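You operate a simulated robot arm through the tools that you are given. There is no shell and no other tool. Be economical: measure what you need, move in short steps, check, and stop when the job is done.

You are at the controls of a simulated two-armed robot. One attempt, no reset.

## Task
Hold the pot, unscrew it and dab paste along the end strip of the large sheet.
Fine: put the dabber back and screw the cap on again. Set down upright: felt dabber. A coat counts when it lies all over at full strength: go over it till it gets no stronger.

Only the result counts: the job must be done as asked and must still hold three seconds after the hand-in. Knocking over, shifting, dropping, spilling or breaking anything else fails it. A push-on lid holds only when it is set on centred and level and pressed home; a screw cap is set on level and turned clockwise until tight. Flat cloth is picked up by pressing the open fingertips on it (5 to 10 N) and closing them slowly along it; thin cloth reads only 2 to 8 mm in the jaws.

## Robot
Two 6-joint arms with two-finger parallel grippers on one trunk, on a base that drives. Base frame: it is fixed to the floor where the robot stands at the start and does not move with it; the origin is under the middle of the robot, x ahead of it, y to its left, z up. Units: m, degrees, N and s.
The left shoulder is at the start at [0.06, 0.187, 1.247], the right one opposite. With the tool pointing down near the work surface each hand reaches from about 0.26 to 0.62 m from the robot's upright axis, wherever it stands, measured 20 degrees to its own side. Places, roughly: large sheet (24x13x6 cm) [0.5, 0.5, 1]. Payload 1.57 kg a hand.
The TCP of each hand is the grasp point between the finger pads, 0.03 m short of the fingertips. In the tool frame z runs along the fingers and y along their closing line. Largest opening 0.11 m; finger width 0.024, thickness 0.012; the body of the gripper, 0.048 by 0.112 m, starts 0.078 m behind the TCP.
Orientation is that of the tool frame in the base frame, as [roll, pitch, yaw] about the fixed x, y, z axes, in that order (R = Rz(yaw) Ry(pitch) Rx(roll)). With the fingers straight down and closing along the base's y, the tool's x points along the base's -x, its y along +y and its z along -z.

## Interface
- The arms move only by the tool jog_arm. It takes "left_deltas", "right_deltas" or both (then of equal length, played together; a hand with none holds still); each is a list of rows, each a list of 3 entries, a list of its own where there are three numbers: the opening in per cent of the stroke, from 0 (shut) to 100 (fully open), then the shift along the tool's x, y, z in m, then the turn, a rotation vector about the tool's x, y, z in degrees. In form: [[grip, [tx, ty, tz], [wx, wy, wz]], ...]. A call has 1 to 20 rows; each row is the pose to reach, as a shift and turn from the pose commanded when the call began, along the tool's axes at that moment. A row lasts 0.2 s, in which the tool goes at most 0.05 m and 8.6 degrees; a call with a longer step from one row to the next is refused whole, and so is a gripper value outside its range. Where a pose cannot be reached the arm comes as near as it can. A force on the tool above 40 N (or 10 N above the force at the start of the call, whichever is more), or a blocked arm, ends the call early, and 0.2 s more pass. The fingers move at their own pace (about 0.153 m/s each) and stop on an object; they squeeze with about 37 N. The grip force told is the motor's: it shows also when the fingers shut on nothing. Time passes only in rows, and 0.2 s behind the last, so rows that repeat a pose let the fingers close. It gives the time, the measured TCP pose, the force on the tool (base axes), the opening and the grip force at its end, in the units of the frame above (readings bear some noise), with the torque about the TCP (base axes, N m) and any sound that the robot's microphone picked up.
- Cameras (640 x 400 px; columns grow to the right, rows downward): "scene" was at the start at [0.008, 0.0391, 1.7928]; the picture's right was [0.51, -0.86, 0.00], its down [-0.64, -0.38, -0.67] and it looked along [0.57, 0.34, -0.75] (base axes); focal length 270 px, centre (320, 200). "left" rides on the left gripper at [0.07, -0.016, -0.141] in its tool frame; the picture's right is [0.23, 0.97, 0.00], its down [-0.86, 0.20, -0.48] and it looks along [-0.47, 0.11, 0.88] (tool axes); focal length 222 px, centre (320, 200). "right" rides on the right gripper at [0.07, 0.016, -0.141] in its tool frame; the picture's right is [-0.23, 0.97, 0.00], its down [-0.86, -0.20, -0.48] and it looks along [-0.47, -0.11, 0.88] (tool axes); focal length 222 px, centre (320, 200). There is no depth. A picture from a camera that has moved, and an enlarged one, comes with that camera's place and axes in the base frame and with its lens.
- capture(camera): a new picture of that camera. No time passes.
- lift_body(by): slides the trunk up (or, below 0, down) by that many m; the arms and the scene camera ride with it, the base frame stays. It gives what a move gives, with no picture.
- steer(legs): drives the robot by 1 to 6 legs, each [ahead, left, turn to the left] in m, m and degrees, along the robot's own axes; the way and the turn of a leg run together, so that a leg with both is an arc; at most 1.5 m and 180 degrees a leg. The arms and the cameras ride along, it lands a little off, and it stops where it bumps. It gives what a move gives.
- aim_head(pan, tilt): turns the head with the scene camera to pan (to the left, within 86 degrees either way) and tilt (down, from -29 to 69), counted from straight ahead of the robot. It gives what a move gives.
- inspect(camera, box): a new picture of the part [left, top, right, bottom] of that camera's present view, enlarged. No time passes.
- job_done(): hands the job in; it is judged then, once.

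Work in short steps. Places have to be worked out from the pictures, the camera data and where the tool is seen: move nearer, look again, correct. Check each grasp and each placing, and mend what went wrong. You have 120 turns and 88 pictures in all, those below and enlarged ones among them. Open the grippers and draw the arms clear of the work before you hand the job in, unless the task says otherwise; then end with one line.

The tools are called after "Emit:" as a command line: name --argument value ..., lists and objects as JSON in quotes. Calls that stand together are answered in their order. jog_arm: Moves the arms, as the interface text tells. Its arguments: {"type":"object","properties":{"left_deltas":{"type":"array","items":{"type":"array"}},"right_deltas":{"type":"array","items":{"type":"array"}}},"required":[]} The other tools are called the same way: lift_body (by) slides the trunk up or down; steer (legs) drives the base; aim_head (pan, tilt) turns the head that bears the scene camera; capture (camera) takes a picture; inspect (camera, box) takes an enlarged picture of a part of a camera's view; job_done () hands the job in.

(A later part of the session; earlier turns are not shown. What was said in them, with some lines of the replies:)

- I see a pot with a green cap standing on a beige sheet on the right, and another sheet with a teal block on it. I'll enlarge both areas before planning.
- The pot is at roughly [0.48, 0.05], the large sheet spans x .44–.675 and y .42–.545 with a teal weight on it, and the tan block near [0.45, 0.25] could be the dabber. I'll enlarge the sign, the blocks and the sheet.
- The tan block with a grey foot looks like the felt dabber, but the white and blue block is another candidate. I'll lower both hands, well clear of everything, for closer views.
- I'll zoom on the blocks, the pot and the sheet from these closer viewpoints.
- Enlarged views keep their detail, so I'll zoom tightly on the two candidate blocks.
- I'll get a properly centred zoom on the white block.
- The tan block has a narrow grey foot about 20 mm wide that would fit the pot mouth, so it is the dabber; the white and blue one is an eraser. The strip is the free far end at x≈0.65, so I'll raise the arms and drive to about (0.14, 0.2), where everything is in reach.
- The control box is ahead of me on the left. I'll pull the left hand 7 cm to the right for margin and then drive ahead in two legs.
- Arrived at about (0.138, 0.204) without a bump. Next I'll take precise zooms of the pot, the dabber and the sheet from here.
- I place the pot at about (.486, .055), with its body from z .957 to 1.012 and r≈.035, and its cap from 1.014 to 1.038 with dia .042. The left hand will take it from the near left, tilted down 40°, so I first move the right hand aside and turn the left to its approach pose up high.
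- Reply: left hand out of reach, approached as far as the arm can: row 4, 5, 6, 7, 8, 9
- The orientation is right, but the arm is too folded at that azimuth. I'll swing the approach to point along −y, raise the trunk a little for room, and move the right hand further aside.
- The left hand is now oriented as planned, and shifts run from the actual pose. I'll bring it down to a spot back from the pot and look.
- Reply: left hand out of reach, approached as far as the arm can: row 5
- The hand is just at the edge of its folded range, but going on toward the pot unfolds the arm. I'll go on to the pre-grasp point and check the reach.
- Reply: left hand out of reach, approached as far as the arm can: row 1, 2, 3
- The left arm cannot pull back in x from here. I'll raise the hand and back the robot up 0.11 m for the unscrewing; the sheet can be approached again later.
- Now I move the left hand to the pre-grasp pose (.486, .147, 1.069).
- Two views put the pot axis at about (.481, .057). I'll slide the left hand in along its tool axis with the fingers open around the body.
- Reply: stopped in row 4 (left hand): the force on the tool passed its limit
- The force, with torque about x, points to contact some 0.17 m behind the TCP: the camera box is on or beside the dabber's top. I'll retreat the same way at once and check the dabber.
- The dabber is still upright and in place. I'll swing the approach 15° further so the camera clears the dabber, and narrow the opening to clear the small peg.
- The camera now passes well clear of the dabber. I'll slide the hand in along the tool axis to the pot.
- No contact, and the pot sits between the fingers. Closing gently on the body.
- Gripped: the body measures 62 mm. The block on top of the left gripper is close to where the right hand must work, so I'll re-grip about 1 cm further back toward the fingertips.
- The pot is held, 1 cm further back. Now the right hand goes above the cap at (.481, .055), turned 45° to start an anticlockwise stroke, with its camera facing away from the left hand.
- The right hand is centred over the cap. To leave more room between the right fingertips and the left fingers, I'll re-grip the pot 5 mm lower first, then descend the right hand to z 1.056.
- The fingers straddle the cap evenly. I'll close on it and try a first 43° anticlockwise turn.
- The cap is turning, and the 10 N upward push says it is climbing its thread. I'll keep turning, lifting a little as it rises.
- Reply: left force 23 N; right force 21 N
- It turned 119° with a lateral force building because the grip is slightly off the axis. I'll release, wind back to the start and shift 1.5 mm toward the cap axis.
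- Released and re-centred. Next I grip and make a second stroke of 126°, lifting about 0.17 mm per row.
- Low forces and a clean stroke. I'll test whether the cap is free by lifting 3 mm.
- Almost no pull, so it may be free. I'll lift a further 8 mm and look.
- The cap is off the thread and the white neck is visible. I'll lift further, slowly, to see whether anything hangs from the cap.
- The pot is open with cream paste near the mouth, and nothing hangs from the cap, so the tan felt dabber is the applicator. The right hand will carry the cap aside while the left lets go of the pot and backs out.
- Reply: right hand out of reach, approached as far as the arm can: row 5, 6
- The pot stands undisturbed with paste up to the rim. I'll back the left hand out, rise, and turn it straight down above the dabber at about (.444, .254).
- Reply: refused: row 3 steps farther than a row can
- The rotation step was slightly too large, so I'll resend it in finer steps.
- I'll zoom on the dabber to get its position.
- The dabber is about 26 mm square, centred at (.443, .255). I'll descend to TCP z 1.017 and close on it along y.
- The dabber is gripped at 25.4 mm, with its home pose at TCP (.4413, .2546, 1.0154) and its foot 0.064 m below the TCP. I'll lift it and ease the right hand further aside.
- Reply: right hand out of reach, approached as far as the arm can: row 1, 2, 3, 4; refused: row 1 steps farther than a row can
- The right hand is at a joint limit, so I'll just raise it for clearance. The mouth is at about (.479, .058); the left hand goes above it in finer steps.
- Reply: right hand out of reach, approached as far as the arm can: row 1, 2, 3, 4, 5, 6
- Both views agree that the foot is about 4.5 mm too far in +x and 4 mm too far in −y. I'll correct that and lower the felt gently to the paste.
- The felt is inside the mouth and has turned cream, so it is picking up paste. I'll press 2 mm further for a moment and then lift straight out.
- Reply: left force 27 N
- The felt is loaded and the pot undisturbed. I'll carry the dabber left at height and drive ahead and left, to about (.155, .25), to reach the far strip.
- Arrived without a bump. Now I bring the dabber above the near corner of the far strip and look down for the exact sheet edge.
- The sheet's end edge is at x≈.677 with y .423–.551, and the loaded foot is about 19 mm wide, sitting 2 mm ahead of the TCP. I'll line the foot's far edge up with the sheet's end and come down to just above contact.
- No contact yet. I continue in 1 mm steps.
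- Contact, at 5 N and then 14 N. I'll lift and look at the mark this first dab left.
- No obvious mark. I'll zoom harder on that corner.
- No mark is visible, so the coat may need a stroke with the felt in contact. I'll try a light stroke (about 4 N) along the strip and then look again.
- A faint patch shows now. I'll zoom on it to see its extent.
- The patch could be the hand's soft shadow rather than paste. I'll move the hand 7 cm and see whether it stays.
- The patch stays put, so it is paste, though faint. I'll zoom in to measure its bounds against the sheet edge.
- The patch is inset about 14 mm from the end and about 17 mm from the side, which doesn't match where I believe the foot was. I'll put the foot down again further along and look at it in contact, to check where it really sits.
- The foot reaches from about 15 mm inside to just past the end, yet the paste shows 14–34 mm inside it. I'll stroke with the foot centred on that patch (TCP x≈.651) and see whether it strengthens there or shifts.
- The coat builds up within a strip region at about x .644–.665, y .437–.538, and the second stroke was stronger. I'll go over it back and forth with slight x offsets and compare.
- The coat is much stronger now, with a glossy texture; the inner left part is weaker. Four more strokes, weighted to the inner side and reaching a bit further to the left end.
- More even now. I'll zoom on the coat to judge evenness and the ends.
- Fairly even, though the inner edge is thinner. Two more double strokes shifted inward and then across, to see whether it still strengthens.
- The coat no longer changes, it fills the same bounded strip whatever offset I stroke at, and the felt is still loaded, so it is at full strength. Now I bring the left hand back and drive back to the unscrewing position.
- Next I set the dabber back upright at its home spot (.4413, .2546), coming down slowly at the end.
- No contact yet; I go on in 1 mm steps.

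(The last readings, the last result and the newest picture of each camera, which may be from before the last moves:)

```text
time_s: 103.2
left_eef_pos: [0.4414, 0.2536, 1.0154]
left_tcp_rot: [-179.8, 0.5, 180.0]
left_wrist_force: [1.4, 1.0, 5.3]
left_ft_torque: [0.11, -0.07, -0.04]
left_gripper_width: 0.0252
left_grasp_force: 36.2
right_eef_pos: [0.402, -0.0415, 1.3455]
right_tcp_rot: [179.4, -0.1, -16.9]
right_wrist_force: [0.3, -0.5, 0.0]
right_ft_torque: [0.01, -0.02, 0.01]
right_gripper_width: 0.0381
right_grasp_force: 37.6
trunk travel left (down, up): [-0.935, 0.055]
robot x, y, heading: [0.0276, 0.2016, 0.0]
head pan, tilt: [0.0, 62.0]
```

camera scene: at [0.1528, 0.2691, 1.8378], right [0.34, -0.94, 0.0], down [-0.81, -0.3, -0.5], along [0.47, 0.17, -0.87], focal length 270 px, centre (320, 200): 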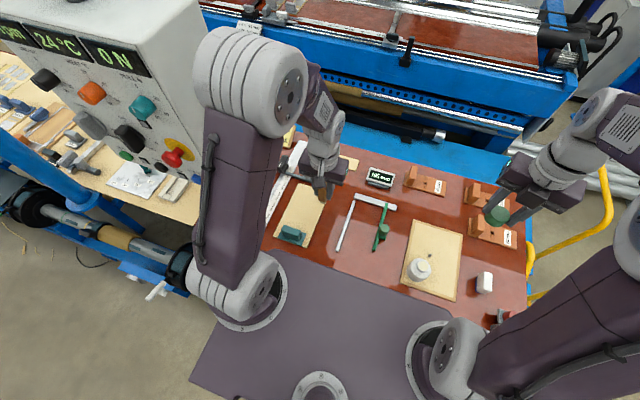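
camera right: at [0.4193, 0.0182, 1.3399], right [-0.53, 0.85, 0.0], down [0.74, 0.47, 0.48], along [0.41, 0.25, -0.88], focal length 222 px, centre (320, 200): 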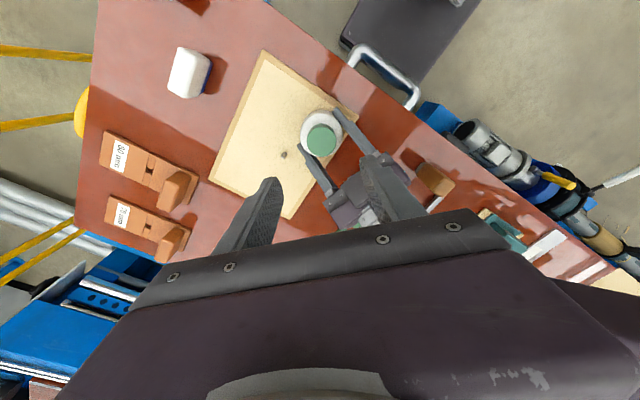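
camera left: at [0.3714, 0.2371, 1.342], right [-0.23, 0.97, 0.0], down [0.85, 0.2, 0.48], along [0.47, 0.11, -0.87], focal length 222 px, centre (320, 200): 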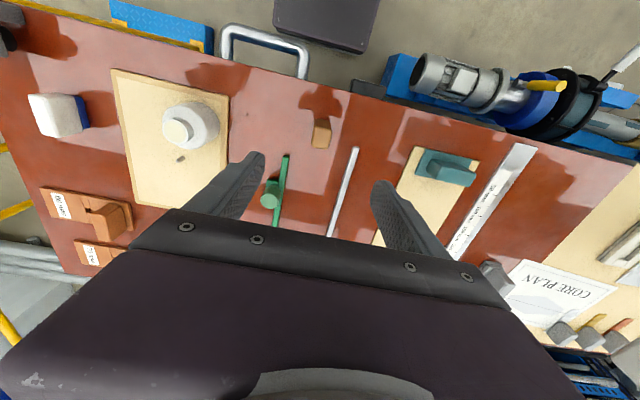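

Contact with the table at 5 N. I'll open and rise straight up.

Emit:
jog_arm --left_deltas '[[20, [0, 0, -0.0004], [0, 0, 0]], [30, [0, 0, -0.0004], [0, 0, 0]], [45, [0, 0, -0.0004], [0, 0, 0]], [60, [0, 0, -0.0004], [0, 0, 0]], [60, [0, 0, -0.02], [0, 0, 0]], [60, [0, 0, -0.06], [0, 0, 0]], [60, [0, 0, -0.1], [0, 0, 0]], [70, [0, 0, -0.14], [0, 0, 0]], [82, [0, 0, -0.187], [0, 0, 0]]]'

Emit:
inspect --camera "scene" --box '[270, 130, 430, 230]'

```text
time_s: 105.2
left_eef_pos: [0.4387, 0.2539, 1.2031]
left_tcp_rot: [-179.8, 0.6, -180.0]
left_wrist_force: [-0.3, 0.1, 0.1]
left_ft_torque: [0.01, -0.01, -0.03]
left_gripper_width: 0.0904
left_grasp_force: 0.1
right_eef_pos: [0.4013, -0.0417, 1.3448]
right_tcp_rot: [179.4, -0.2, -16.9]
right_wrist_force: [-0.7, 0.0, -0.6]
right_ft_torque: [-0.01, 0.0, 0.01]
right_gripper_width: 0.0381
right_grasp_force: 36.7
trunk travel left (down, up): [-0.935, 0.055]
robot x, y, heading: [0.0295, 0.2011, -0.0]
head pan, tilt: [0.0, 62.0]
```

```text
4.00 times, centred on (350, 180) of scene
camera zoom: at [0.0313, 0.1999, 1.8355], right [0.0, -1.0, 0.0], down [-0.88, 0.0, -0.47], along [0.47, 0.0, -0.88], focal length 1081 px, centre (200, 280)
```

zoom: 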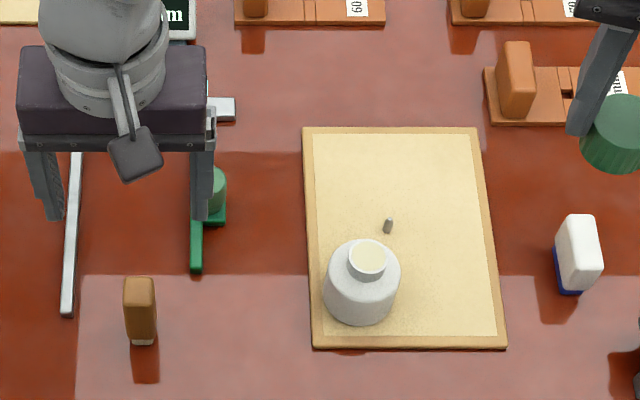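

The dabber stands upright at its spot, and the pot is unmoved with its mouth at (.479, .058). I'll turn the left hand back to its pot-holding orientation on the way to the approach point.

Emit:
jog_arm --left_deltas '[[82, [-0.0053, -0.0063, 0], [3.24, -2.49, 6.96]], [82, [-0.0106, -0.0126, 0], [6.49, -4.99, 13.91]], [82, [-0.0158, -0.019, 0], [9.73, -7.48, 20.87]], [82, [-0.0211, -0.0253, 0], [12.97, -9.97, 27.83]], [82, [-0.0264, -0.0316, 0], [16.2, -12.46, 34.8]], [82, [-0.0317, -0.038, 0], [19.46, -14.96, 41.74]], [82, [-0.037, -0.0443, 0], [22.7, -17.45, 48.7]], [82, [-0.0422, -0.0506, 0], [25.94, -19.94, 55.66]], [82, [-0.0475, -0.057, 0], [29.2, -22.4, 62.6]], [82, [-0.0528, -0.0633, 0.01], [32.4, -24.9, 69.6]], [82, [-0.058, -0.0696, 0.02], [35.7, -27.4, 76.5]], [82, [-0.0633, -0.076, 0.03], [38.9, -29.9, 83.5]], [82, [-0.0686, -0.0823, 0.04], [42.2, -32.4, 90.4]], [82, [-0.0739, -0.0886, 0.0531], [45.4, -34.9, 97.4]], [82, [-0.0739, -0.0886, 0.0531], [45.4, -34.9, 97.4]]]'

```text
time_s: 108.4
left_eef_pos: [0.5131, 0.1653, 1.1491]
left_tcp_rot: [179.1, 50.0, 74.4]
left_wrist_force: [-0.7, -0.3, -0.5]
left_ft_torque: [0.03, -0.01, 0.0]
left_gripper_width: 0.09
left_grasp_force: 0.0
right_eef_pos: [0.4018, -0.0432, 1.3456]
right_tcp_rot: [179.4, 0.0, -17.0]
right_wrist_force: [-0.4, 1.0, 0.1]
right_ft_torque: [-0.02, 0.01, -0.02]
right_gripper_width: 0.0384
right_grasp_force: 37.2
trunk travel left (down, up): [-0.935, 0.055]
robot x, y, heading: [0.0274, 0.2008, 0.1]
head pan, tilt: [0.0, 62.0]
```

Back at the approach orientation. I'll go down to the pre-grasp point, slide in to the earlier grip pose (.485, .074, .991) and close.

Emit:
jog_arm --left_deltas '[[82, [0.02, -0.0015, 0.025], [0, 0, 0]], [82, [0.04, -0.003, 0.05], [0, 0, 0]], [82, [0.0597, -0.0044, 0.0749], [0, 0, 0]], [82, [0.0597, -0.0046, 0.11], [0, 0, 0]], [82, [0.0597, -0.0049, 0.145], [0, 0, 0]], [82, [0.0596, -0.0051, 0.175], [0, 0, 0]], [72, [0.0596, -0.0051, 0.175], [0, 0, 0]], [65, [0.0596, -0.0051, 0.175], [0, 0, 0]], [60, [0.0596, -0.0051, 0.175], [0, 0, 0]], [54, [0.0596, -0.0051, 0.175], [0, 0, 0]], [50, [0.0596, -0.0051, 0.175], [0, 0, 0]], [50, [0.0596, -0.0051, 0.175], [0, 0, 0]]]'

Emit:
inspect --camera "scene" --box '[280, 150, 400, 230]'

```text
time_s: 111.0
left_eef_pos: [0.4853, 0.0718, 0.9927]
left_tcp_rot: [179.2, 50.2, 74.5]
left_wrist_force: [0.6, 0.2, 0.3]
left_ft_torque: [0.01, 0.0, 0.03]
left_gripper_width: 0.0624
left_grasp_force: 37.3
right_eef_pos: [0.4031, -0.042, 1.345]
right_tcp_rot: [179.4, -0.1, -16.9]
right_wrist_force: [-0.1, 0.0, -0.4]
right_ft_torque: [-0.03, 0.0, 0.01]
right_gripper_width: 0.0384
right_grasp_force: 37.3
trunk travel left (down, up): [-0.935, 0.055]
robot x, y, heading: [0.0282, 0.2052, 0.3]
head pan, tilt: [0.0, 62.0]
```

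```text
5.00 times, centred on (340, 190) of scene
camera zoom: at [0.0332, 0.1997, 1.8355], right [0.0, -1.0, 0.0], down [-0.88, 0.0, -0.47], along [0.47, 0.0, -0.88], focal length 1351 px, centre (220, 250)
```

zoom: 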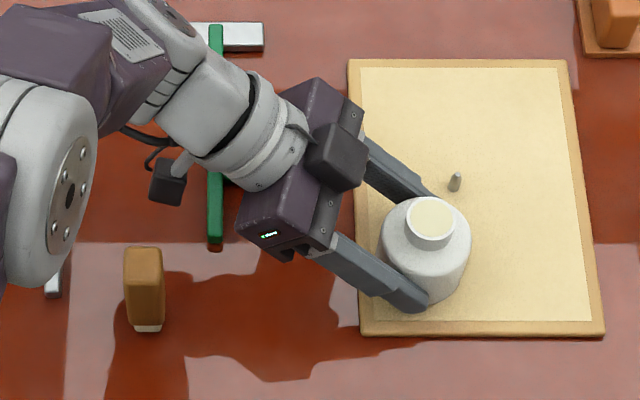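

The pot is held again at the same place and the dabber is untouched. I'll bring the cap back above the neck at (.4828, .0575), levelled, at z 1.12.

Emit:
jog_arm --right_deltas '[[30, [0.016, -0.039, 0.0], [0.2, 0, -0.2]], [30, [0.032, -0.079, 0.01], [0.4, 0, -0.4]], [30, [0.0474, -0.1184, 0.04], [0.6, 0, -0.5]], [30, [0.0474, -0.1184, 0.085], [0.6, 0, -0.5]], [30, [0.0474, -0.1184, 0.13], [0.6, 0, -0.5]], [30, [0.0474, -0.1184, 0.175], [0.6, 0, -0.5]], [30, [0.0474, -0.1184, 0.21], [0.6, 0, -0.5]], [30, [0.0474, -0.1184, 0.225], [0.6, 0, -0.5]]]'

Emit:
inspect --camera "scene" --box '[320, 150, 400, 210]'

```text
refused: row 3 steps farther than a row can; nothing moved
```

```text
6.67 times, centred on (360, 180) of scene
camera zoom: at [0.0332, 0.1997, 1.8355], right [0.0, -1.0, 0.0], down [-0.88, 0.0, -0.47], along [0.47, 0.0, -0.88], focal length 1801 px, centre (53, 333)
```

zoom: 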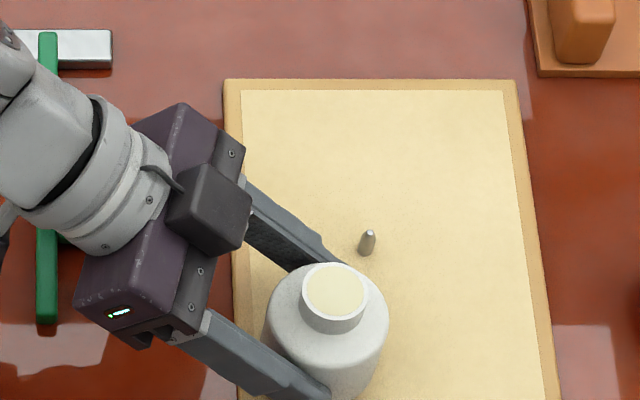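

That step was too large, so I'll resend it with a gentler path. The mouth shows at the same pixel as before, within about 1 mm.

Emit:
jog_arm --right_deltas '[[30, [0.012, -0.03, 0.0], [0.2, 0, -0.2]], [30, [0.024, -0.06, 0.0], [0.4, 0, -0.4]], [30, [0.036, -0.09, 0.02], [0.6, 0, -0.5]], [30, [0.0474, -0.1188, 0.05], [0.6, 0, -0.5]], [30, [0.0474, -0.1188, 0.095], [0.6, 0, -0.5]], [30, [0.0474, -0.1188, 0.14], [0.6, 0, -0.5]], [30, [0.0474, -0.1188, 0.18], [0.6, 0, -0.5]], [30, [0.0474, -0.1188, 0.21], [0.6, 0, -0.5]], [30, [0.0474, -0.1188, 0.225], [0.6, 0, -0.5]]]'

Emit:
inspect --camera "scene" --box '[320, 150, 400, 210]'

```text
time_s: 113.0
left_eef_pos: [0.4859, 0.0733, 0.9931]
left_tcp_rot: [179.2, 50.2, 74.5]
left_wrist_force: [-0.5, -0.2, -0.3]
left_ft_torque: [0.05, 0.03, 0.03]
left_gripper_width: 0.0625
left_grasp_force: 37.1
right_eef_pos: [0.4832, 0.0525, 1.1189]
right_tcp_rot: [-179.9, -0.1, -16.4]
right_wrist_force: [-0.4, -0.1, 0.7]
right_ft_torque: [0.0, 0.03, 0.03]
right_gripper_width: 0.0382
right_grasp_force: 36.9
trunk travel left (down, up): [-0.935, 0.055]
robot x, y, heading: [0.0267, 0.2005, 0.3]
head pan, tilt: [0.0, 62.0]
```

```text
6.67 times, centred on (360, 180) of scene
camera zoom: at [0.0335, 0.1999, 1.8355], right [0.0, -1.0, 0.0], down [-0.88, 0.0, -0.47], along [0.47, 0.0, -0.88], focal length 1801 px, centre (53, 333)
```

zoom: 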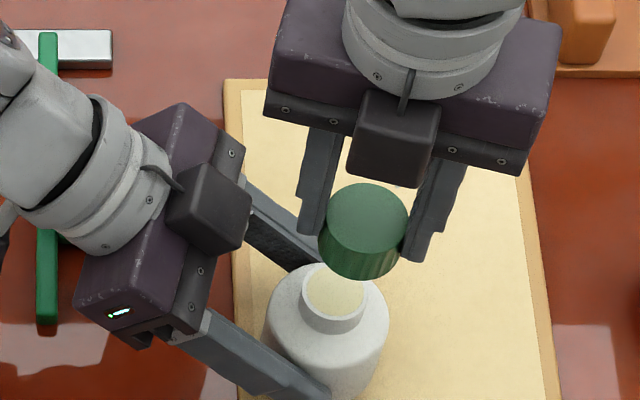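

The cap is about 5 mm short in y and 1.5 mm over in x relative to where it came off. I'll correct that and lower to just above thread contact.

Emit:
jog_arm --right_deltas '[[30, [-0.003, -0.0046, 0.0], [0, 0, 0]], [30, [-0.003, -0.0046, 0.02], [0, 0, 0]], [30, [-0.003, -0.0046, 0.035], [0, 0, 0]], [30, [-0.003, -0.0046, 0.045], [0, 0, 0]], [30, [-0.003, -0.0046, 0.051], [0, 0, 0]]]'

Emit:
inspect --camera "scene" --box '[330, 160, 390, 205]'

```text
time_s: 114.2
left_eef_pos: [0.4861, 0.0719, 0.994]
left_tcp_rot: [179.0, 49.8, 74.6]
left_wrist_force: [9.8, -6.4, -13.7]
left_ft_torque: [0.26, 0.76, 0.44]
left_gripper_width: 0.0626
left_grasp_force: 37.0
right_eef_pos: [0.4808, 0.0592, 1.0709]
right_tcp_rot: [-179.9, -0.3, -16.4]
right_wrist_force: [-5.8, 3.1, 31.3]
right_ft_torque: [-0.1, -0.12, -0.11]
right_gripper_width: 0.0384
right_grasp_force: 36.8
trunk travel left (down, up): [-0.935, 0.055]
robot x, y, heading: [0.0268, 0.1995, 0.3]
head pan, tilt: [0.0, 62.0]
```

```text
8.89 times, centred on (360, 182) of scene
camera zoom: at [0.031, 0.1993, 1.8359], right [0.0, -1.0, 0.0], down [-0.88, 0.0, -0.47], along [0.47, 0.0, -0.88], focal length 2401 px, centre (-36, 356)
```

zoom: 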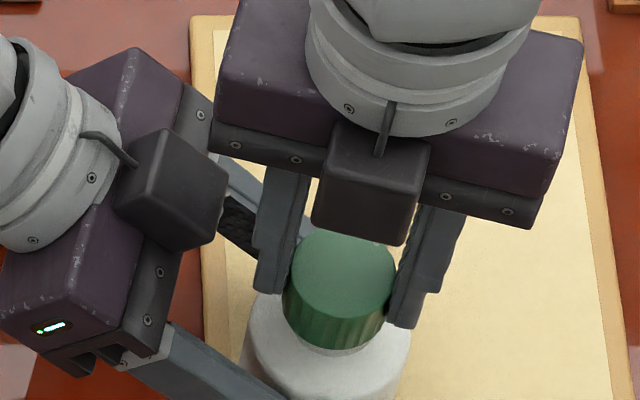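

Contact came at z≈1.0715 with 31 N, higher than where the thread let go, so the cap is on the neck but the thread is not engaged. I'll ease to about 10 N and turn clockwise, following down slightly.

Emit:
jog_arm --right_deltas '[[30, [0, 0, -0.0012], [0, 0, 0]], [30, [0, 0, -0.0022], [0, 0, 0]], [30, [0, 0, -0.0021], [0, 0, 8.4]], [30, [0, 0, -0.0019], [0, 0, 16.8]], [30, [0, 0, -0.0017], [0, 0, 25.2]], [30, [0, 0, -0.0015], [0, 0, 33.6]], [30, [0, 0, -0.0013], [0, 0, 42]], [30, [0, 0, -0.0011], [0, 0, 50.4]], [30, [0, 0, -0.0009], [0, 0, 58.8]]]'

```text
time_s: 116.2
left_eef_pos: [0.4861, 0.0723, 0.9935]
left_tcp_rot: [179.2, 50.1, 74.5]
left_wrist_force: [-2.1, -1.9, -6.6]
left_ft_torque: [0.34, -0.09, -0.06]
left_gripper_width: 0.0623
left_grasp_force: 36.7
right_eef_pos: [0.482, 0.0593, 1.0702]
right_tcp_rot: [-179.7, 0.0, -75.2]
right_wrist_force: [7.7, 0.2, 25.2]
right_ft_torque: [-0.4, -0.3, 0.16]
right_gripper_width: 0.0384
right_grasp_force: 37.1
trunk travel left (down, up): [-0.935, 0.055]
robot x, y, heading: [0.025, 0.1986, -0.0]
head pan, tilt: [0.0, 62.0]
```

The force is 25 N and z is about 1.070, so engagement is unclear. I'll keep turning at the same commanded height and see whether the force drops.

Emit:
jog_arm --right_deltas '[[30, [0, 0, 0], [0, 0, 8.4]], [30, [0, 0, 0], [0, 0, 16.8]], [30, [0, 0, 0], [0, 0, 25.2]], [30, [0, 0, 0], [0, 0, 33.6]], [30, [0, 0, 0], [0, 0, 42]], [30, [0, 0, 0], [0, 0, 50.4]], [30, [0, 0, 0], [0, 0, 58.8]], [30, [0, 0, 0], [0, 0, 67.2]]]'

Emit:
inspect --camera "right" --box '[230, 90, 410, 230]'

```text
time_s: 118.0
left_eef_pos: [0.4866, 0.0725, 0.9929]
left_tcp_rot: [179.2, 50.2, 74.4]
left_wrist_force: [-5.1, 0.7, -5.3]
left_ft_torque: [0.15, -0.16, -0.15]
left_gripper_width: 0.0622
left_grasp_force: 37.0
right_eef_pos: [0.481, 0.0613, 1.0699]
right_tcp_rot: [-179.8, 0.1, -142.5]
right_wrist_force: [8.3, -2.0, 19.1]
right_ft_torque: [-0.29, -0.19, 0.09]
right_gripper_width: 0.0382
right_grasp_force: 37.3
trunk travel left (down, up): [-0.935, 0.055]
robot x, y, heading: [0.024, 0.2037, 0.1]
head pan, tilt: [0.0, 62.0]
```

```text
2.86 times, centred on (320, 160) of right
camera zoom: at [0.415, 0.0317, 1.2105], right [-0.41, 0.91, 0.0], down [0.8, 0.36, 0.48], along [0.44, 0.2, -0.88], focal length 635 px, centre (320, 314)
```

zoom: 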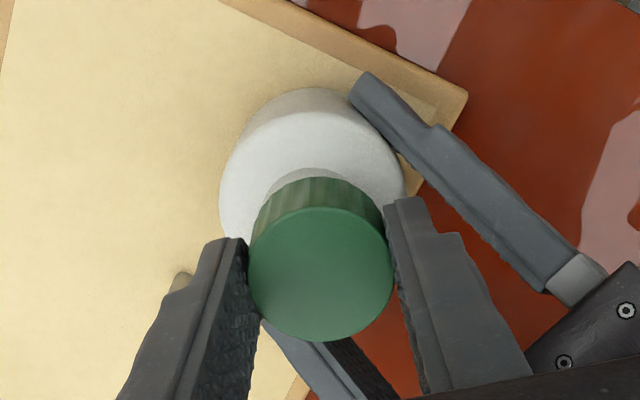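

The cap is on the rim but not engaged. Comparing this view with the seated one, the cap has slid in the pads and sits about 4.5 mm off the pot axis, which is at (.4802, .0591). I'll lift it, wind back to yaw −16, and re-aim for TCP (.4829, .0583).

Emit:
jog_arm --right_deltas '[[30, [0, 0, -0.008], [0, 0, 0]], [30, [0, 0, -0.016], [0, 0, -8.4]], [30, [0, 0, -0.02], [0, 0, -16.8]], [30, [0, 0, -0.02], [0, 0, -25.2]], [30, [0, 0, -0.02], [0, 0, -33.6]], [30, [0, 0, -0.02], [0, 0, -42]], [30, [0, 0, -0.02], [0, 0, -50.4]], [30, [0, 0, -0.02], [0, 0, -58.8]], [30, [0, 0, -0.02], [0, 0, -67.2]], [30, [0, 0, -0.02], [0, 0, -75.6]], [30, [0, 0, -0.02], [0, 0, -84]], [30, [0, 0, -0.02], [0, 0, -92.4]], [30, [0, 0, -0.02], [0, 0, -100.8]], [30, [0, 0, -0.02], [0, 0, -109.2]], [30, [0, 0, -0.02], [0, 0, -117.6]], [30, [0, 0, -0.02], [0, 0, -126]], [30, [0, 0, -0.02], [0, 0, -126]]]'

Emit:
jog_arm --right_deltas '[[30, [0, 0, 0], [0, 0, 0]]]'

Emit:
jog_arm --right_deltas '[[30, [0, 0, 0], [0, 0, 0]]]'

```text
time_s: 121.6
left_eef_pos: [0.4861, 0.0731, 0.9925]
left_tcp_rot: [179.2, 50.0, 74.4]
left_wrist_force: [0.9, -0.7, 5.2]
left_ft_torque: [-0.09, 0.18, 0.02]
left_gripper_width: 0.0623
left_grasp_force: 37.0
right_eef_pos: [0.4806, 0.0611, 1.0898]
right_tcp_rot: [179.9, -0.1, -16.2]
right_wrist_force: [-0.5, -0.1, 0.1]
right_ft_torque: [-0.02, -0.01, 0.02]
right_gripper_width: 0.0381
right_grasp_force: 37.0
trunk travel left (down, up): [-0.935, 0.055]
robot x, y, heading: [0.0285, 0.1986, -0.2]
head pan, tilt: [0.0, 62.0]
```

```text
time_s: 122.0
left_eef_pos: [0.4868, 0.0714, 0.9929]
left_tcp_rot: [179.2, 50.1, 74.6]
left_wrist_force: [2.0, -0.8, 5.0]
left_ft_torque: [-0.06, 0.19, 0.07]
left_gripper_width: 0.0622
left_grasp_force: 37.0
right_eef_pos: [0.4804, 0.0611, 1.0895]
right_tcp_rot: [-179.9, -0.1, -16.3]
right_wrist_force: [0.1, 0.3, -1.8]
right_ft_torque: [-0.02, 0.02, 0.02]
right_gripper_width: 0.0384
right_grasp_force: 36.9
trunk travel left (down, up): [-0.935, 0.055]
robot x, y, heading: [0.0242, 0.2061, 0.3]
head pan, tilt: [0.0, 62.0]
```

```text
time_s: 122.4
left_eef_pos: [0.4857, 0.0724, 0.9937]
left_tcp_rot: [179.2, 50.1, 74.5]
left_wrist_force: [1.9, -0.8, 6.0]
left_ft_torque: [-0.11, 0.16, 0.07]
left_gripper_width: 0.0619
left_grasp_force: 37.1
right_eef_pos: [0.481, 0.0605, 1.0894]
right_tcp_rot: [-179.9, -0.1, -16.3]
right_wrist_force: [-0.1, -0.4, -0.5]
right_ft_torque: [0.01, 0.02, 0.01]
right_gripper_width: 0.0379
right_grasp_force: 36.7
trunk travel left (down, up): [-0.935, 0.055]
robot x, y, heading: [0.0295, 0.2055, -0.1]
head pan, tilt: [0.0, 62.0]
```

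The readings average TCP (.4807, .0609). I'll shift by (+2.2, −2.6) mm, lower to just above contact, and check the alignment with the right camera.

Emit:
jog_arm --right_deltas '[[30, [0.0028, 0.0019, 0], [0, 0, 0]], [30, [0.0028, 0.0019, 0.01], [0, 0, 0]], [30, [0.0028, 0.0019, 0.014], [0, 0, 0]], [30, [0.0028, 0.0019, 0.014], [0, 0, 0]]]'

Emit:
inspect --camera "right" --box '[230, 90, 410, 230]'

```text
time_s: 123.4
left_eef_pos: [0.4872, 0.0721, 0.9925]
left_tcp_rot: [179.1, 50.1, 74.5]
left_wrist_force: [1.9, -0.4, 6.7]
left_ft_torque: [-0.1, 0.21, 0.07]
left_gripper_width: 0.0622
left_grasp_force: 37.2
right_eef_pos: [0.4816, 0.0567, 1.0762]
right_tcp_rot: [179.9, 0.0, -16.3]
right_wrist_force: [-0.3, 0.2, -0.5]
right_ft_torque: [0.03, -0.02, 0.02]
right_gripper_width: 0.0385
right_grasp_force: 37.3
trunk travel left (down, up): [-0.935, 0.055]
robot x, y, heading: [0.028, 0.1993, 0.2]
head pan, tilt: [0.0, 62.0]
```

```text
2.86 times, centred on (320, 160) of right
camera zoom: at [0.5447, 0.023, 1.2163], right [-0.49, -0.87, 0.0], down [-0.77, 0.43, 0.48], along [-0.41, 0.23, -0.88], focal length 635 px, centre (320, 314)
```

zoom: 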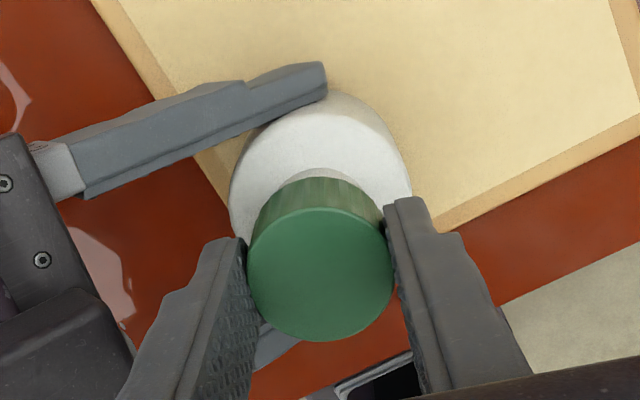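

The view shows the cap centred on the pot to within about 1 mm. I'll lower it gently and see whether it passes the earlier rim contact height.

Emit:
jog_arm --right_deltas '[[30, [0, 0, 0.003], [0, 0, 0]], [30, [0, 0, 0.006], [0, 0, 0]], [30, [0, 0, 0.009], [0, 0, 0]]]'

```text
time_s: 124.2
left_eef_pos: [0.4865, 0.0726, 0.9935]
left_tcp_rot: [179.1, 50.1, 74.5]
left_wrist_force: [1.3, -0.5, 5.6]
left_ft_torque: [-0.09, 0.2, 0.05]
left_gripper_width: 0.0623
left_grasp_force: 36.9
right_eef_pos: [0.4823, 0.0569, 1.0666]
right_tcp_rot: [180.0, -0.1, -16.3]
right_wrist_force: [0.7, 0.3, -0.2]
right_ft_torque: [-0.01, 0.01, 0.0]
right_gripper_width: 0.0382
right_grasp_force: 37.2
trunk travel left (down, up): [-0.935, 0.055]
robot x, y, heading: [0.0261, 0.2029, 0.1]
head pan, tilt: [0.0, 62.0]
```

It slid over the neck freely to 1.0666. I continue to the thread, expected at about 1.062.

Emit:
jog_arm --right_deltas '[[30, [0, 0, 0.0015], [0, 0, 0]], [30, [0, 0, 0.003], [0, 0, 0]], [30, [0, 0, 0.0045], [0, 0, 0]]]'

```text
time_s: 125.0
left_eef_pos: [0.487, 0.073, 0.9934]
left_tcp_rot: [179.2, 50.1, 74.5]
left_wrist_force: [1.0, -0.9, 5.7]
left_ft_torque: [-0.09, 0.18, -0.01]
left_gripper_width: 0.0624
left_grasp_force: 36.9
right_eef_pos: [0.4826, 0.0584, 1.0632]
right_tcp_rot: [180.0, -0.1, -16.3]
right_wrist_force: [-1.1, 0.0, 0.5]
right_ft_torque: [0.0, 0.0, 0.02]
right_gripper_width: 0.0383
right_grasp_force: 36.5
trunk travel left (down, up): [-0.935, 0.055]
robot x, y, heading: [0.0265, 0.1998, 0.6]
head pan, tilt: [0.0, 62.0]
```

Still free; a little further down.

Emit:
jog_arm --right_deltas '[[30, [0, 0, 0.001], [0, 0, 0]], [30, [0, 0, 0.002], [0, 0, 0]]]'

```text
time_s: 125.6
left_eef_pos: [0.4866, 0.072, 0.9923]
left_tcp_rot: [179.2, 50.1, 74.5]
left_wrist_force: [1.1, -1.4, 5.5]
left_ft_torque: [-0.06, 0.2, 0.04]
left_gripper_width: 0.0622
left_grasp_force: 36.7
right_eef_pos: [0.483, 0.0585, 1.0593]
right_tcp_rot: [180.0, -0.1, -16.3]
right_wrist_force: [-1.1, 0.0, -0.3]
right_ft_torque: [0.01, 0.05, 0.0]
right_gripper_width: 0.0383
right_grasp_force: 36.6
trunk travel left (down, up): [-0.935, 0.055]
robot x, y, heading: [0.0288, 0.2005, 0.0]
head pan, tilt: [0.0, 62.0]
```

Still no contact; continuing in 1 mm steps.

Emit:
jog_arm --right_deltas '[[30, [0, 0, 0.001], [0, 0, 0]], [30, [0, 0, 0.002], [0, 0, 0]]]'

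```text
time_s: 126.2
left_eef_pos: [0.486, 0.0733, 0.994]
left_tcp_rot: [179.2, 50.1, 74.5]
left_wrist_force: [0.9, -0.9, 5.1]
left_ft_torque: [-0.06, 0.18, 0.07]
left_gripper_width: 0.0624
left_grasp_force: 37.2
right_eef_pos: [0.483, 0.0578, 1.0584]
right_tcp_rot: [180.0, -0.1, -16.3]
right_wrist_force: [-1.1, -0.4, 0.5]
right_ft_torque: [0.0, -0.03, 0.01]
right_gripper_width: 0.0381
right_grasp_force: 37.2
trunk travel left (down, up): [-0.935, 0.055]
robot x, y, heading: [0.0256, 0.1971, 0.1]
head pan, tilt: [0.0, 62.0]
```

Nearly at the closed height already. I'll go 1.5 mm further and look.

Emit:
jog_arm --right_deltas '[[30, [0, 0, 0.0008], [0, 0, 0]], [30, [0, 0, 0.0016], [0, 0, 0]]]'

Emit:
inspect --camera "scene" --box '[335, 165, 385, 205]'

```text
time_s: 126.8
left_eef_pos: [0.4862, 0.0725, 0.9927]
left_tcp_rot: [179.1, 49.9, 74.6]
left_wrist_force: [1.6, 1.7, 3.3]
left_ft_torque: [-0.45, -0.33, 0.09]
left_gripper_width: 0.0621
left_grasp_force: 36.9
right_eef_pos: [0.4827, 0.0582, 1.0562]
right_tcp_rot: [180.0, 0.0, -16.4]
right_wrist_force: [-2.8, -4.7, 1.4]
right_ft_torque: [0.12, 0.72, 0.01]
right_gripper_width: 0.0382
right_grasp_force: 37.0
trunk travel left (down, up): [-0.935, 0.055]
robot x, y, heading: [0.0331, 0.2009, 0.3]
head pan, tilt: [0.0, 62.0]
```

```text
10.00 times, centred on (360, 185) of scene
camera zoom: at [0.0323, 0.1995, 1.8355], right [0.0, -1.0, 0.0], down [-0.88, 0.0, -0.47], along [0.47, 0.0, -0.88], focal length 2701 px, centre (-80, 350)
```

zoom: 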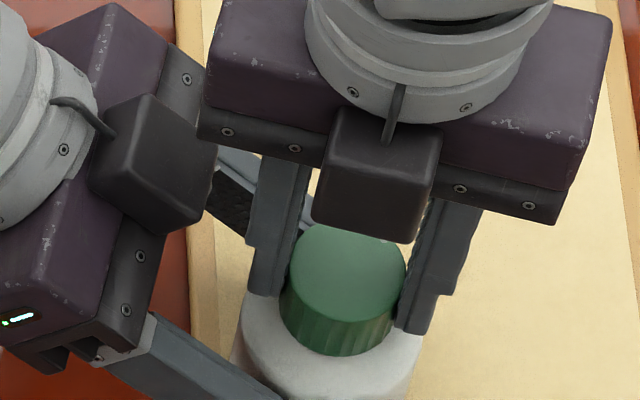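

The cap is over the neck, close to the shoulder, with light contact. Now I turn clockwise from here with a slight follow-down and watch the forces.

Emit:
jog_arm --right_deltas '[[30, [0, 0, 0], [0, 0, 8.4]], [30, [0, 0, 0.0001], [0, 0, 16.8]], [30, [0, 0, 0.0002], [0, 0, 25.2]], [30, [0, 0, 0.0003], [0, 0, 33.6]], [30, [0, 0, 0.0004], [0, 0, 42]], [30, [0, 0, 0.0005], [0, 0, 50.4]], [30, [0, 0, 0.0006], [0, 0, 58.8]], [30, [0, 0, 0.0007], [0, 0, 67.2]]]'

```text
time_s: 128.6
left_eef_pos: [0.485, 0.0721, 0.9922]
left_tcp_rot: [179.0, 50.0, 74.5]
left_wrist_force: [9.7, 12.8, 1.5]
left_ft_torque: [-0.42, 0.56, 0.11]
left_gripper_width: 0.0622
left_grasp_force: 36.6
right_eef_pos: [0.4838, 0.0571, 1.0549]
right_tcp_rot: [180.0, 0.0, -83.7]
right_wrist_force: [-10.0, -15.6, 4.6]
right_ft_torque: [-0.48, 0.27, 0.03]
right_gripper_width: 0.0382
right_grasp_force: 37.2
trunk travel left (down, up): [-0.935, 0.055]
robot x, y, heading: [0.0295, 0.2, 0.2]
head pan, tilt: [0.0, 62.0]
```

A lateral load is building because the cap sits slightly off the tool axis. I'll continue the stroke while shifting the hand toward the pot axis to relieve it.

Emit:
jog_arm --right_deltas '[[30, [0.0002, 0.001, 0], [0, 0, 8.4]], [30, [0.0004, 0.002, 0.0001], [0, 0, 16.8]], [30, [0.0006, 0.003, 0.0002], [0, 0, 25.2]], [30, [0.0006, 0.004, 0.0003], [0, 0, 33.6]], [30, [0.0006, 0.0041, 0.0004], [0, 0, 42]], [30, [0.0006, 0.0041, 0.0004], [0, 0, 50.4]], [30, [0.0006, 0.0041, 0.0004], [0, 0, 58.8]]]'

Emit:
inspect --camera "right" --box '[230, 90, 410, 230]'

```text
time_s: 130.2
left_eef_pos: [0.4854, 0.0721, 0.9929]
left_tcp_rot: [179.5, 50.3, 74.5]
left_wrist_force: [-8.3, -5.6, 7.4]
left_ft_torque: [0.3, 0.07, -0.14]
left_gripper_width: 0.0622
left_grasp_force: 37.1
right_eef_pos: [0.4807, 0.0579, 1.0558]
right_tcp_rot: [-179.8, 0.2, -142.5]
right_wrist_force: [8.9, 5.5, -3.7]
right_ft_torque: [0.17, -0.56, 0.01]
right_gripper_width: 0.0384
right_grasp_force: 37.2
trunk travel left (down, up): [-0.935, 0.055]
robot x, y, heading: [0.0298, 0.2022, -0.0]
head pan, tilt: [0.0, 62.0]
```

```text
2.86 times, centred on (320, 160) of right
camera zoom: at [0.4145, 0.0288, 1.1963], right [-0.41, 0.91, 0.0], down [0.8, 0.36, 0.48], along [0.44, 0.2, -0.88], focal length 635 px, centre (320, 314)
```

zoom: 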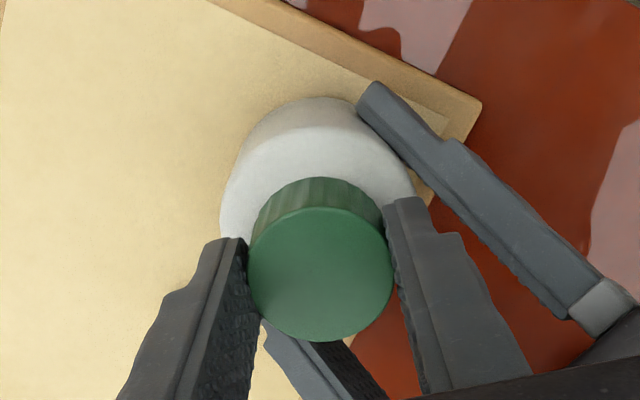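

The axial force changed from +4.6 to −3.7 N, so the thread is now pulling the cap down and is engaged. I'll release, wind back re-centred, and re-grip.

Emit:
jog_arm --right_deltas '[[45, [0, 0, 0], [0, 0, 0]], [52, [-0.0012, 0.001, 0], [0, 0, 0]], [52, [-0.0012, 0.001, -0.002], [0, 0, -8.4]], [52, [-0.0012, 0.001, -0.002], [0, 0, -16.8]], [52, [-0.0012, 0.001, -0.002], [0, 0, -25.2]], [52, [-0.0012, 0.001, -0.002], [0, 0, -33.6]], [52, [-0.0012, 0.001, -0.002], [0, 0, -42]], [52, [-0.0012, 0.001, -0.002], [0, 0, -50.4]], [52, [-0.0012, 0.001, -0.002], [0, 0, -58.8]], [52, [-0.0012, 0.001, -0.002], [0, 0, -67.2]], [52, [-0.0012, 0.001, -0.002], [0, 0, -75.6]], [52, [-0.0012, 0.001, -0.002], [0, 0, -84]], [52, [-0.0012, 0.001, -0.002], [0, 0, -92.4]], [52, [-0.0012, 0.001, -0.002], [0, 0, -100.8]], [52, [-0.0012, 0.001, -0.002], [0, 0, -109.2]], [52, [-0.0012, 0.001, -0.002], [0, 0, -117.6]], [52, [-0.0012, 0.001, -0.002], [0, 0, -126]], [44, [-0.0012, 0.001, -0.001], [0, 0, -126]], [36, [-0.0012, 0.001, -0.001], [0, 0, -126]], [30, [-0.0012, 0.001, -0.001], [0, 0, -126]]]'

Emit:
jog_arm --right_deltas '[[30, [0, 0, 0], [0, 0, 0]], [30, [0, 0, 0.0002], [0, 0, 8.4]], [30, [0, 0, 0.0004], [0, 0, 16.8]], [30, [0, 0, 0.0006], [0, 0, 25.2]], [30, [0, 0, 0.0008], [0, 0, 33.6]], [30, [0, 0, 0.001], [0, 0, 42]], [30, [0, 0, 0.0011], [0, 0, 50.4]], [30, [0, 0, 0.0013], [0, 0, 58.8]], [30, [0, 0, 0.0015], [0, 0, 67.2]]]'

```text
time_s: 134.4
left_eef_pos: [0.4857, 0.0726, 0.9928]
left_tcp_rot: [179.1, 50.0, 74.5]
left_wrist_force: [1.3, -12.2, 1.8]
left_ft_torque: [0.51, 0.02, 0.01]
left_gripper_width: 0.062
left_grasp_force: 36.9
right_eef_pos: [0.4815, 0.0589, 1.0561]
right_tcp_rot: [-179.9, -0.1, -16.2]
right_wrist_force: [0.0, 12.8, -0.2]
right_ft_torque: [0.37, 0.09, 0.03]
right_gripper_width: 0.0379
right_grasp_force: 37.3
trunk travel left (down, up): [-0.935, 0.055]
robot x, y, heading: [0.031, 0.1993, 0.2]
head pan, tilt: [0.0, 62.0]
```

```text
time_s: 136.4
left_eef_pos: [0.4855, 0.0736, 0.994]
left_tcp_rot: [179.3, 50.0, 74.5]
left_wrist_force: [-9.8, -3.6, 10.3]
left_ft_torque: [-0.28, -0.13, -0.61]
left_gripper_width: 0.0624
left_grasp_force: 36.5
right_eef_pos: [0.4819, 0.0579, 1.0549]
right_tcp_rot: [-179.8, -0.1, -83.6]
right_wrist_force: [12.4, 2.7, -0.5]
right_ft_torque: [0.02, -0.38, 0.6]
right_gripper_width: 0.0387
right_grasp_force: 36.6
trunk travel left (down, up): [-0.935, 0.055]
robot x, y, heading: [0.0254, 0.2062, 0.3]
head pan, tilt: [0.0, 62.0]
```

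Tightening torque has appeared at 0.6 N·m. I'll turn on another 34° to see whether it comes tight.

Emit:
jog_arm --right_deltas '[[30, [0, 0, 0], [0, 0, 8.4]], [30, [0, 0, 0.0001], [0, 0, 16.8]], [30, [0, 0, 0.0002], [0, 0, 25.2]], [30, [0, 0, 0.0002], [0, 0, 33.6]]]'

```text
time_s: 137.4
left_eef_pos: [0.4864, 0.0723, 0.9944]
left_tcp_rot: [179.3, 50.0, 74.5]
left_wrist_force: [-13.9, 1.6, 11.6]
left_ft_torque: [-0.35, -0.44, -0.74]
left_gripper_width: 0.0617
left_grasp_force: 36.1
right_eef_pos: [0.4815, 0.0588, 1.0544]
right_tcp_rot: [-179.6, 0.1, -117.3]
right_wrist_force: [20.3, -2.2, 3.7]
right_ft_torque: [-0.06, -0.57, 0.67]
right_gripper_width: 0.0385
right_grasp_force: 36.5
trunk travel left (down, up): [-0.935, 0.055]
robot x, y, heading: [0.0277, 0.1974, 0.6]
head pan, tilt: [0.0, 62.0]
```

The torque has levelled at 0.67 N·m, which suggests tight with the fingers slipping. I'll re-grip and turn a short stroke to confirm it resists from the start.

Emit:
jog_arm --right_deltas '[[45, [0, 0, 0], [0, 0, 0]], [52, [0, 0, 0], [0, 0, 0]], [52, [0, 0, -0.001], [0, 0, -8.4]], [52, [0, 0, -0.001], [0, 0, -16.8]], [52, [0, 0, -0.001], [0, 0, -25.2]], [52, [0, 0, -0.001], [0, 0, -33.6]], [52, [0, 0, -0.001], [0, 0, -42]], [52, [0, 0, -0.001], [0, 0, -50.4]], [44, [0, 0, 0], [0, 0, -50.4]], [36, [0, 0, 0], [0, 0, -50.4]], [30, [0, 0, 0], [0, 0, -50.4]], [30, [0, 0, 0], [0, 0, -50.4]], [30, [0, 0, 0], [0, 0, -42]], [30, [0, 0, 0], [0, 0, -33.6]]]'

Emit:
jog_arm --right_deltas '[[30, [0, 0, 0], [0, 0, 8.4]], [30, [0, 0, 0], [0, 0, 16.8]], [30, [0, 0, 0], [0, 0, 25.2]]]'

```text
time_s: 140.4
left_eef_pos: [0.4857, 0.072, 0.9936]
left_tcp_rot: [179.3, 50.0, 74.4]
left_wrist_force: [-5.6, -1.7, 6.2]
left_ft_torque: [-0.09, -0.05, -0.74]
left_gripper_width: 0.0623
left_grasp_force: 37.4
right_eef_pos: [0.4797, 0.0591, 1.0552]
right_tcp_rot: [-179.8, 0.0, -83.6]
right_wrist_force: [5.6, 3.1, -5.2]
right_ft_torque: [0.18, -0.22, 0.66]
right_gripper_width: 0.0385
right_grasp_force: 37.1
trunk travel left (down, up): [-0.935, 0.055]
robot x, y, heading: [0.0284, 0.2037, 0.0]
head pan, tilt: [0.0, 62.0]
```

```text
time_s: 141.2
left_eef_pos: [0.486, 0.0718, 0.9932]
left_tcp_rot: [179.3, 50.1, 74.5]
left_wrist_force: [-13.8, -1.8, 9.2]
left_ft_torque: [-0.28, -0.38, -0.85]
left_gripper_width: 0.0624
left_grasp_force: 37.3
right_eef_pos: [0.4821, 0.0591, 1.0552]
right_tcp_rot: [-179.6, 0.2, -108.9]
right_wrist_force: [18.1, 0.6, 0.1]
right_ft_torque: [-0.03, -0.55, 0.74]
right_gripper_width: 0.0383
right_grasp_force: 37.3
trunk travel left (down, up): [-0.935, 0.055]
robot x, y, heading: [0.0275, 0.2011, 0.2]
head pan, tilt: [0.0, 62.0]
```

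It resisted at once with 0.66–0.74 N·m, so the cap is tight. I'll release the right hand, lift it clear, and look.

Emit:
jog_arm --right_deltas '[[40, [0, 0, 0], [0, 0, 0]], [52, [0, 0, 0], [0, 0, 0]], [58, [0, 0, 0], [0, 0, 0]], [58, [0, 0, -0.02], [0, 0, 0]], [58, [0, 0, -0.06], [0, 0, 0]], [60, [0, 0, -0.1], [0, 0, 0]], [70, [0, 0, -0.15], [0, 0, 0]], [80, [0, 0, -0.2], [0, 0, 0]], [90, [0.01, 0, -0.24], [0, 0, 0]]]'

Emit:
inspect --camera "scene" --box '[335, 160, 385, 210]'

```text
time_s: 143.2
left_eef_pos: [0.4854, 0.0717, 0.9928]
left_tcp_rot: [179.2, 50.1, 74.5]
left_wrist_force: [1.0, 1.1, 0.9]
left_ft_torque: [-0.06, 0.04, 0.02]
left_gripper_width: 0.0623
left_grasp_force: 37.4
right_eef_pos: [0.4761, 0.0503, 1.2955]
right_tcp_rot: [-180.0, -0.1, -108.7]
right_wrist_force: [0.0, -0.8, -0.5]
right_ft_torque: [0.0, 0.01, -0.01]
right_gripper_width: 0.099
right_grasp_force: 0.1
trunk travel left (down, up): [-0.935, 0.055]
robot x, y, heading: [0.0274, 0.1986, 0.1]
head pan, tilt: [0.0, 62.0]
```

```text
8.00 times, centred on (360, 185) of scene
camera zoom: at [0.0319, 0.1996, 1.8354], right [0.0, -1.0, 0.0], down [-0.88, 0.0, -0.47], along [0.47, 0.0, -0.88], focal length 2161 px, centre (0, 320)
```

zoom: 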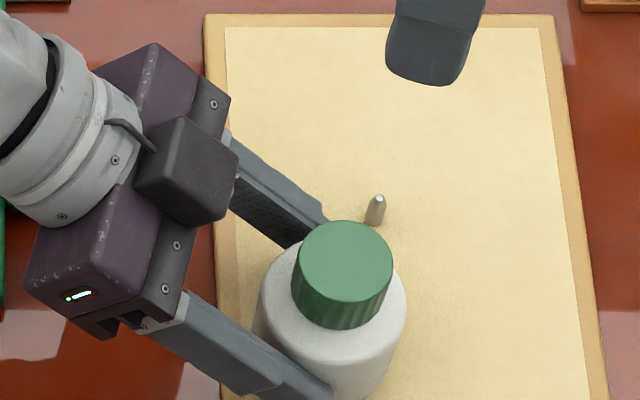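

The cap is seated level, at the same place as at the start. Now the left hand opens and backs out along its axis, then rises clear.

Emit:
jog_arm --left_deltas '[[60, [0, 0, 0], [0, 0, 0]], [66, [0, 0, 0], [0, 0, 0]], [74, [0, 0, 0], [0, 0, 0]], [82, [0, 0, 0], [0, 0, 0]], [82, [0, 0, -0.02], [0, 0, 0]], [82, [0, 0, -0.05], [0, 0, 0]], [82, [0, 0, -0.085], [0, 0, 0]], [82, [-0.015, 0, -0.12], [0, 0, 0]], [82, [-0.045, 0, -0.15], [0, 0, 0]], [82, [-0.075, 0, -0.18], [0, 0, 0]], [82, [-0.1, 0, -0.21], [0, 0, 0]]]' --right_deltas '[[90, [0, 0, 0], [0, 0, 0]], [90, [0, 0, 0], [0, 0, 0]], [90, [0, 0, 0], [0, 0, 0]], [90, [0, 0, 0], [0, 0, 0]], [90, [0.01, 0, -0.01], [0, 0, 0]], [90, [0.03, 0, -0.01], [0, 0, 0]], [90, [0.05, 0, -0.02], [0, 0, 0]], [90, [0.07, 0, -0.02], [0, 0, 0]], [90, [0.09, 0, -0.02], [0, 0, 0]], [90, [0.11, 0, -0.02], [0, 0, 0]], [90, [0.12, 0, -0.02], [0, 0, 0]]]'

Emit:
capture --camera "scene"

```text
time_s: 145.6
left_eef_pos: [0.5064, 0.1681, 1.2042]
left_tcp_rot: [179.2, 50.1, 74.5]
left_wrist_force: [0.2, 0.1, 0.0]
left_ft_torque: [0.05, 0.03, -0.01]
left_gripper_width: 0.0903
left_grasp_force: 0.1
right_eef_pos: [0.4356, -0.0633, 1.3152]
right_tcp_rot: [-179.9, 0.1, -108.7]
right_wrist_force: [0.7, 0.4, 0.1]
right_ft_torque: [0.01, -0.01, -0.03]
right_gripper_width: 0.0991
right_grasp_force: 0.0
trunk travel left (down, up): [-0.935, 0.055]
robot x, y, heading: [0.0281, 0.1999, 0.0]
head pan, tilt: [0.0, 62.0]
```

```text
1 pictures are left
camera scene: at [0.0321, 0.2001, 1.8355], right [0.0, -1.0, 0.0], down [-0.88, 0.0, -0.47], along [0.47, 0.0, -0.88], focal length 270 px, centre (320, 200)
```

scene: 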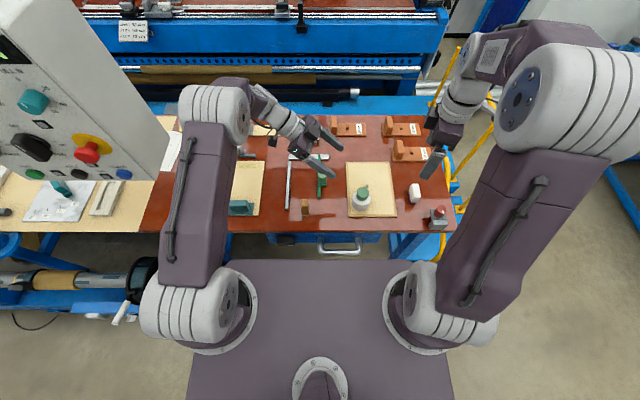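

Everything stands as it should: cap on, dabber upright, nothing shifted. I'll raise both hands a little more and then hand in.

Emit:
jog_arm --left_deltas '[[82, [-0.03, 0, -0.025], [0, 0, 0]], [82, [-0.0613, 0, -0.0514], [0, 0, 0]], [82, [-0.0613, 0, -0.0514], [0, 0, 0]]]'

Emit:
inspect --camera "scene" --box '[220, 130, 420, 250]'

```text
time_s: 146.4
left_eef_pos: [0.5079, 0.1683, 1.2845]
left_tcp_rot: [179.2, 50.1, 74.5]
left_wrist_force: [0.8, 0.0, -0.2]
left_ft_torque: [0.03, 0.04, 0.0]
left_gripper_width: 0.0902
left_grasp_force: 0.0
right_eef_pos: [0.4387, -0.0639, 1.3137]
right_tcp_rot: [-179.9, 0.1, -108.8]
right_wrist_force: [-0.4, 0.3, 0.4]
right_ft_torque: [-0.03, -0.02, -0.01]
right_gripper_width: 0.099
right_grasp_force: 0.0
trunk travel left (down, up): [-0.935, 0.055]
robot x, y, heading: [0.03, 0.2008, 0.3]
head pan, tilt: [0.0, 62.0]
```

```text
3.20 times, centred on (320, 190) of scene
camera zoom: at [0.0337, 0.2001, 1.8355], right [0.0, -1.0, 0.0], down [-0.88, 0.0, -0.47], along [0.47, 0.0, -0.88], focal length 864 px, centre (320, 232)
```

zoom: 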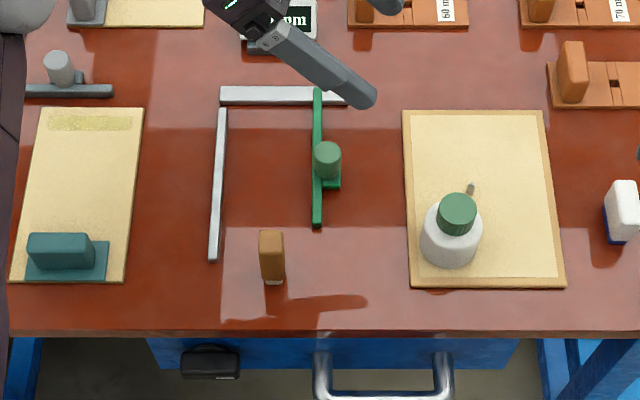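

The picture shows the coated strip at the sheet's end, the dabber upright, the pot capped, and both hands open and clear. I'm handing in.

Emit:
job_done

```text
The job is handed in.
```

I held and opened the pot, coated the large sheet's free-end strip until more strokes made no visible difference, stood the felt dabber upright where it had been, and screwed the cap back on tight; I dipped the dabber only once.
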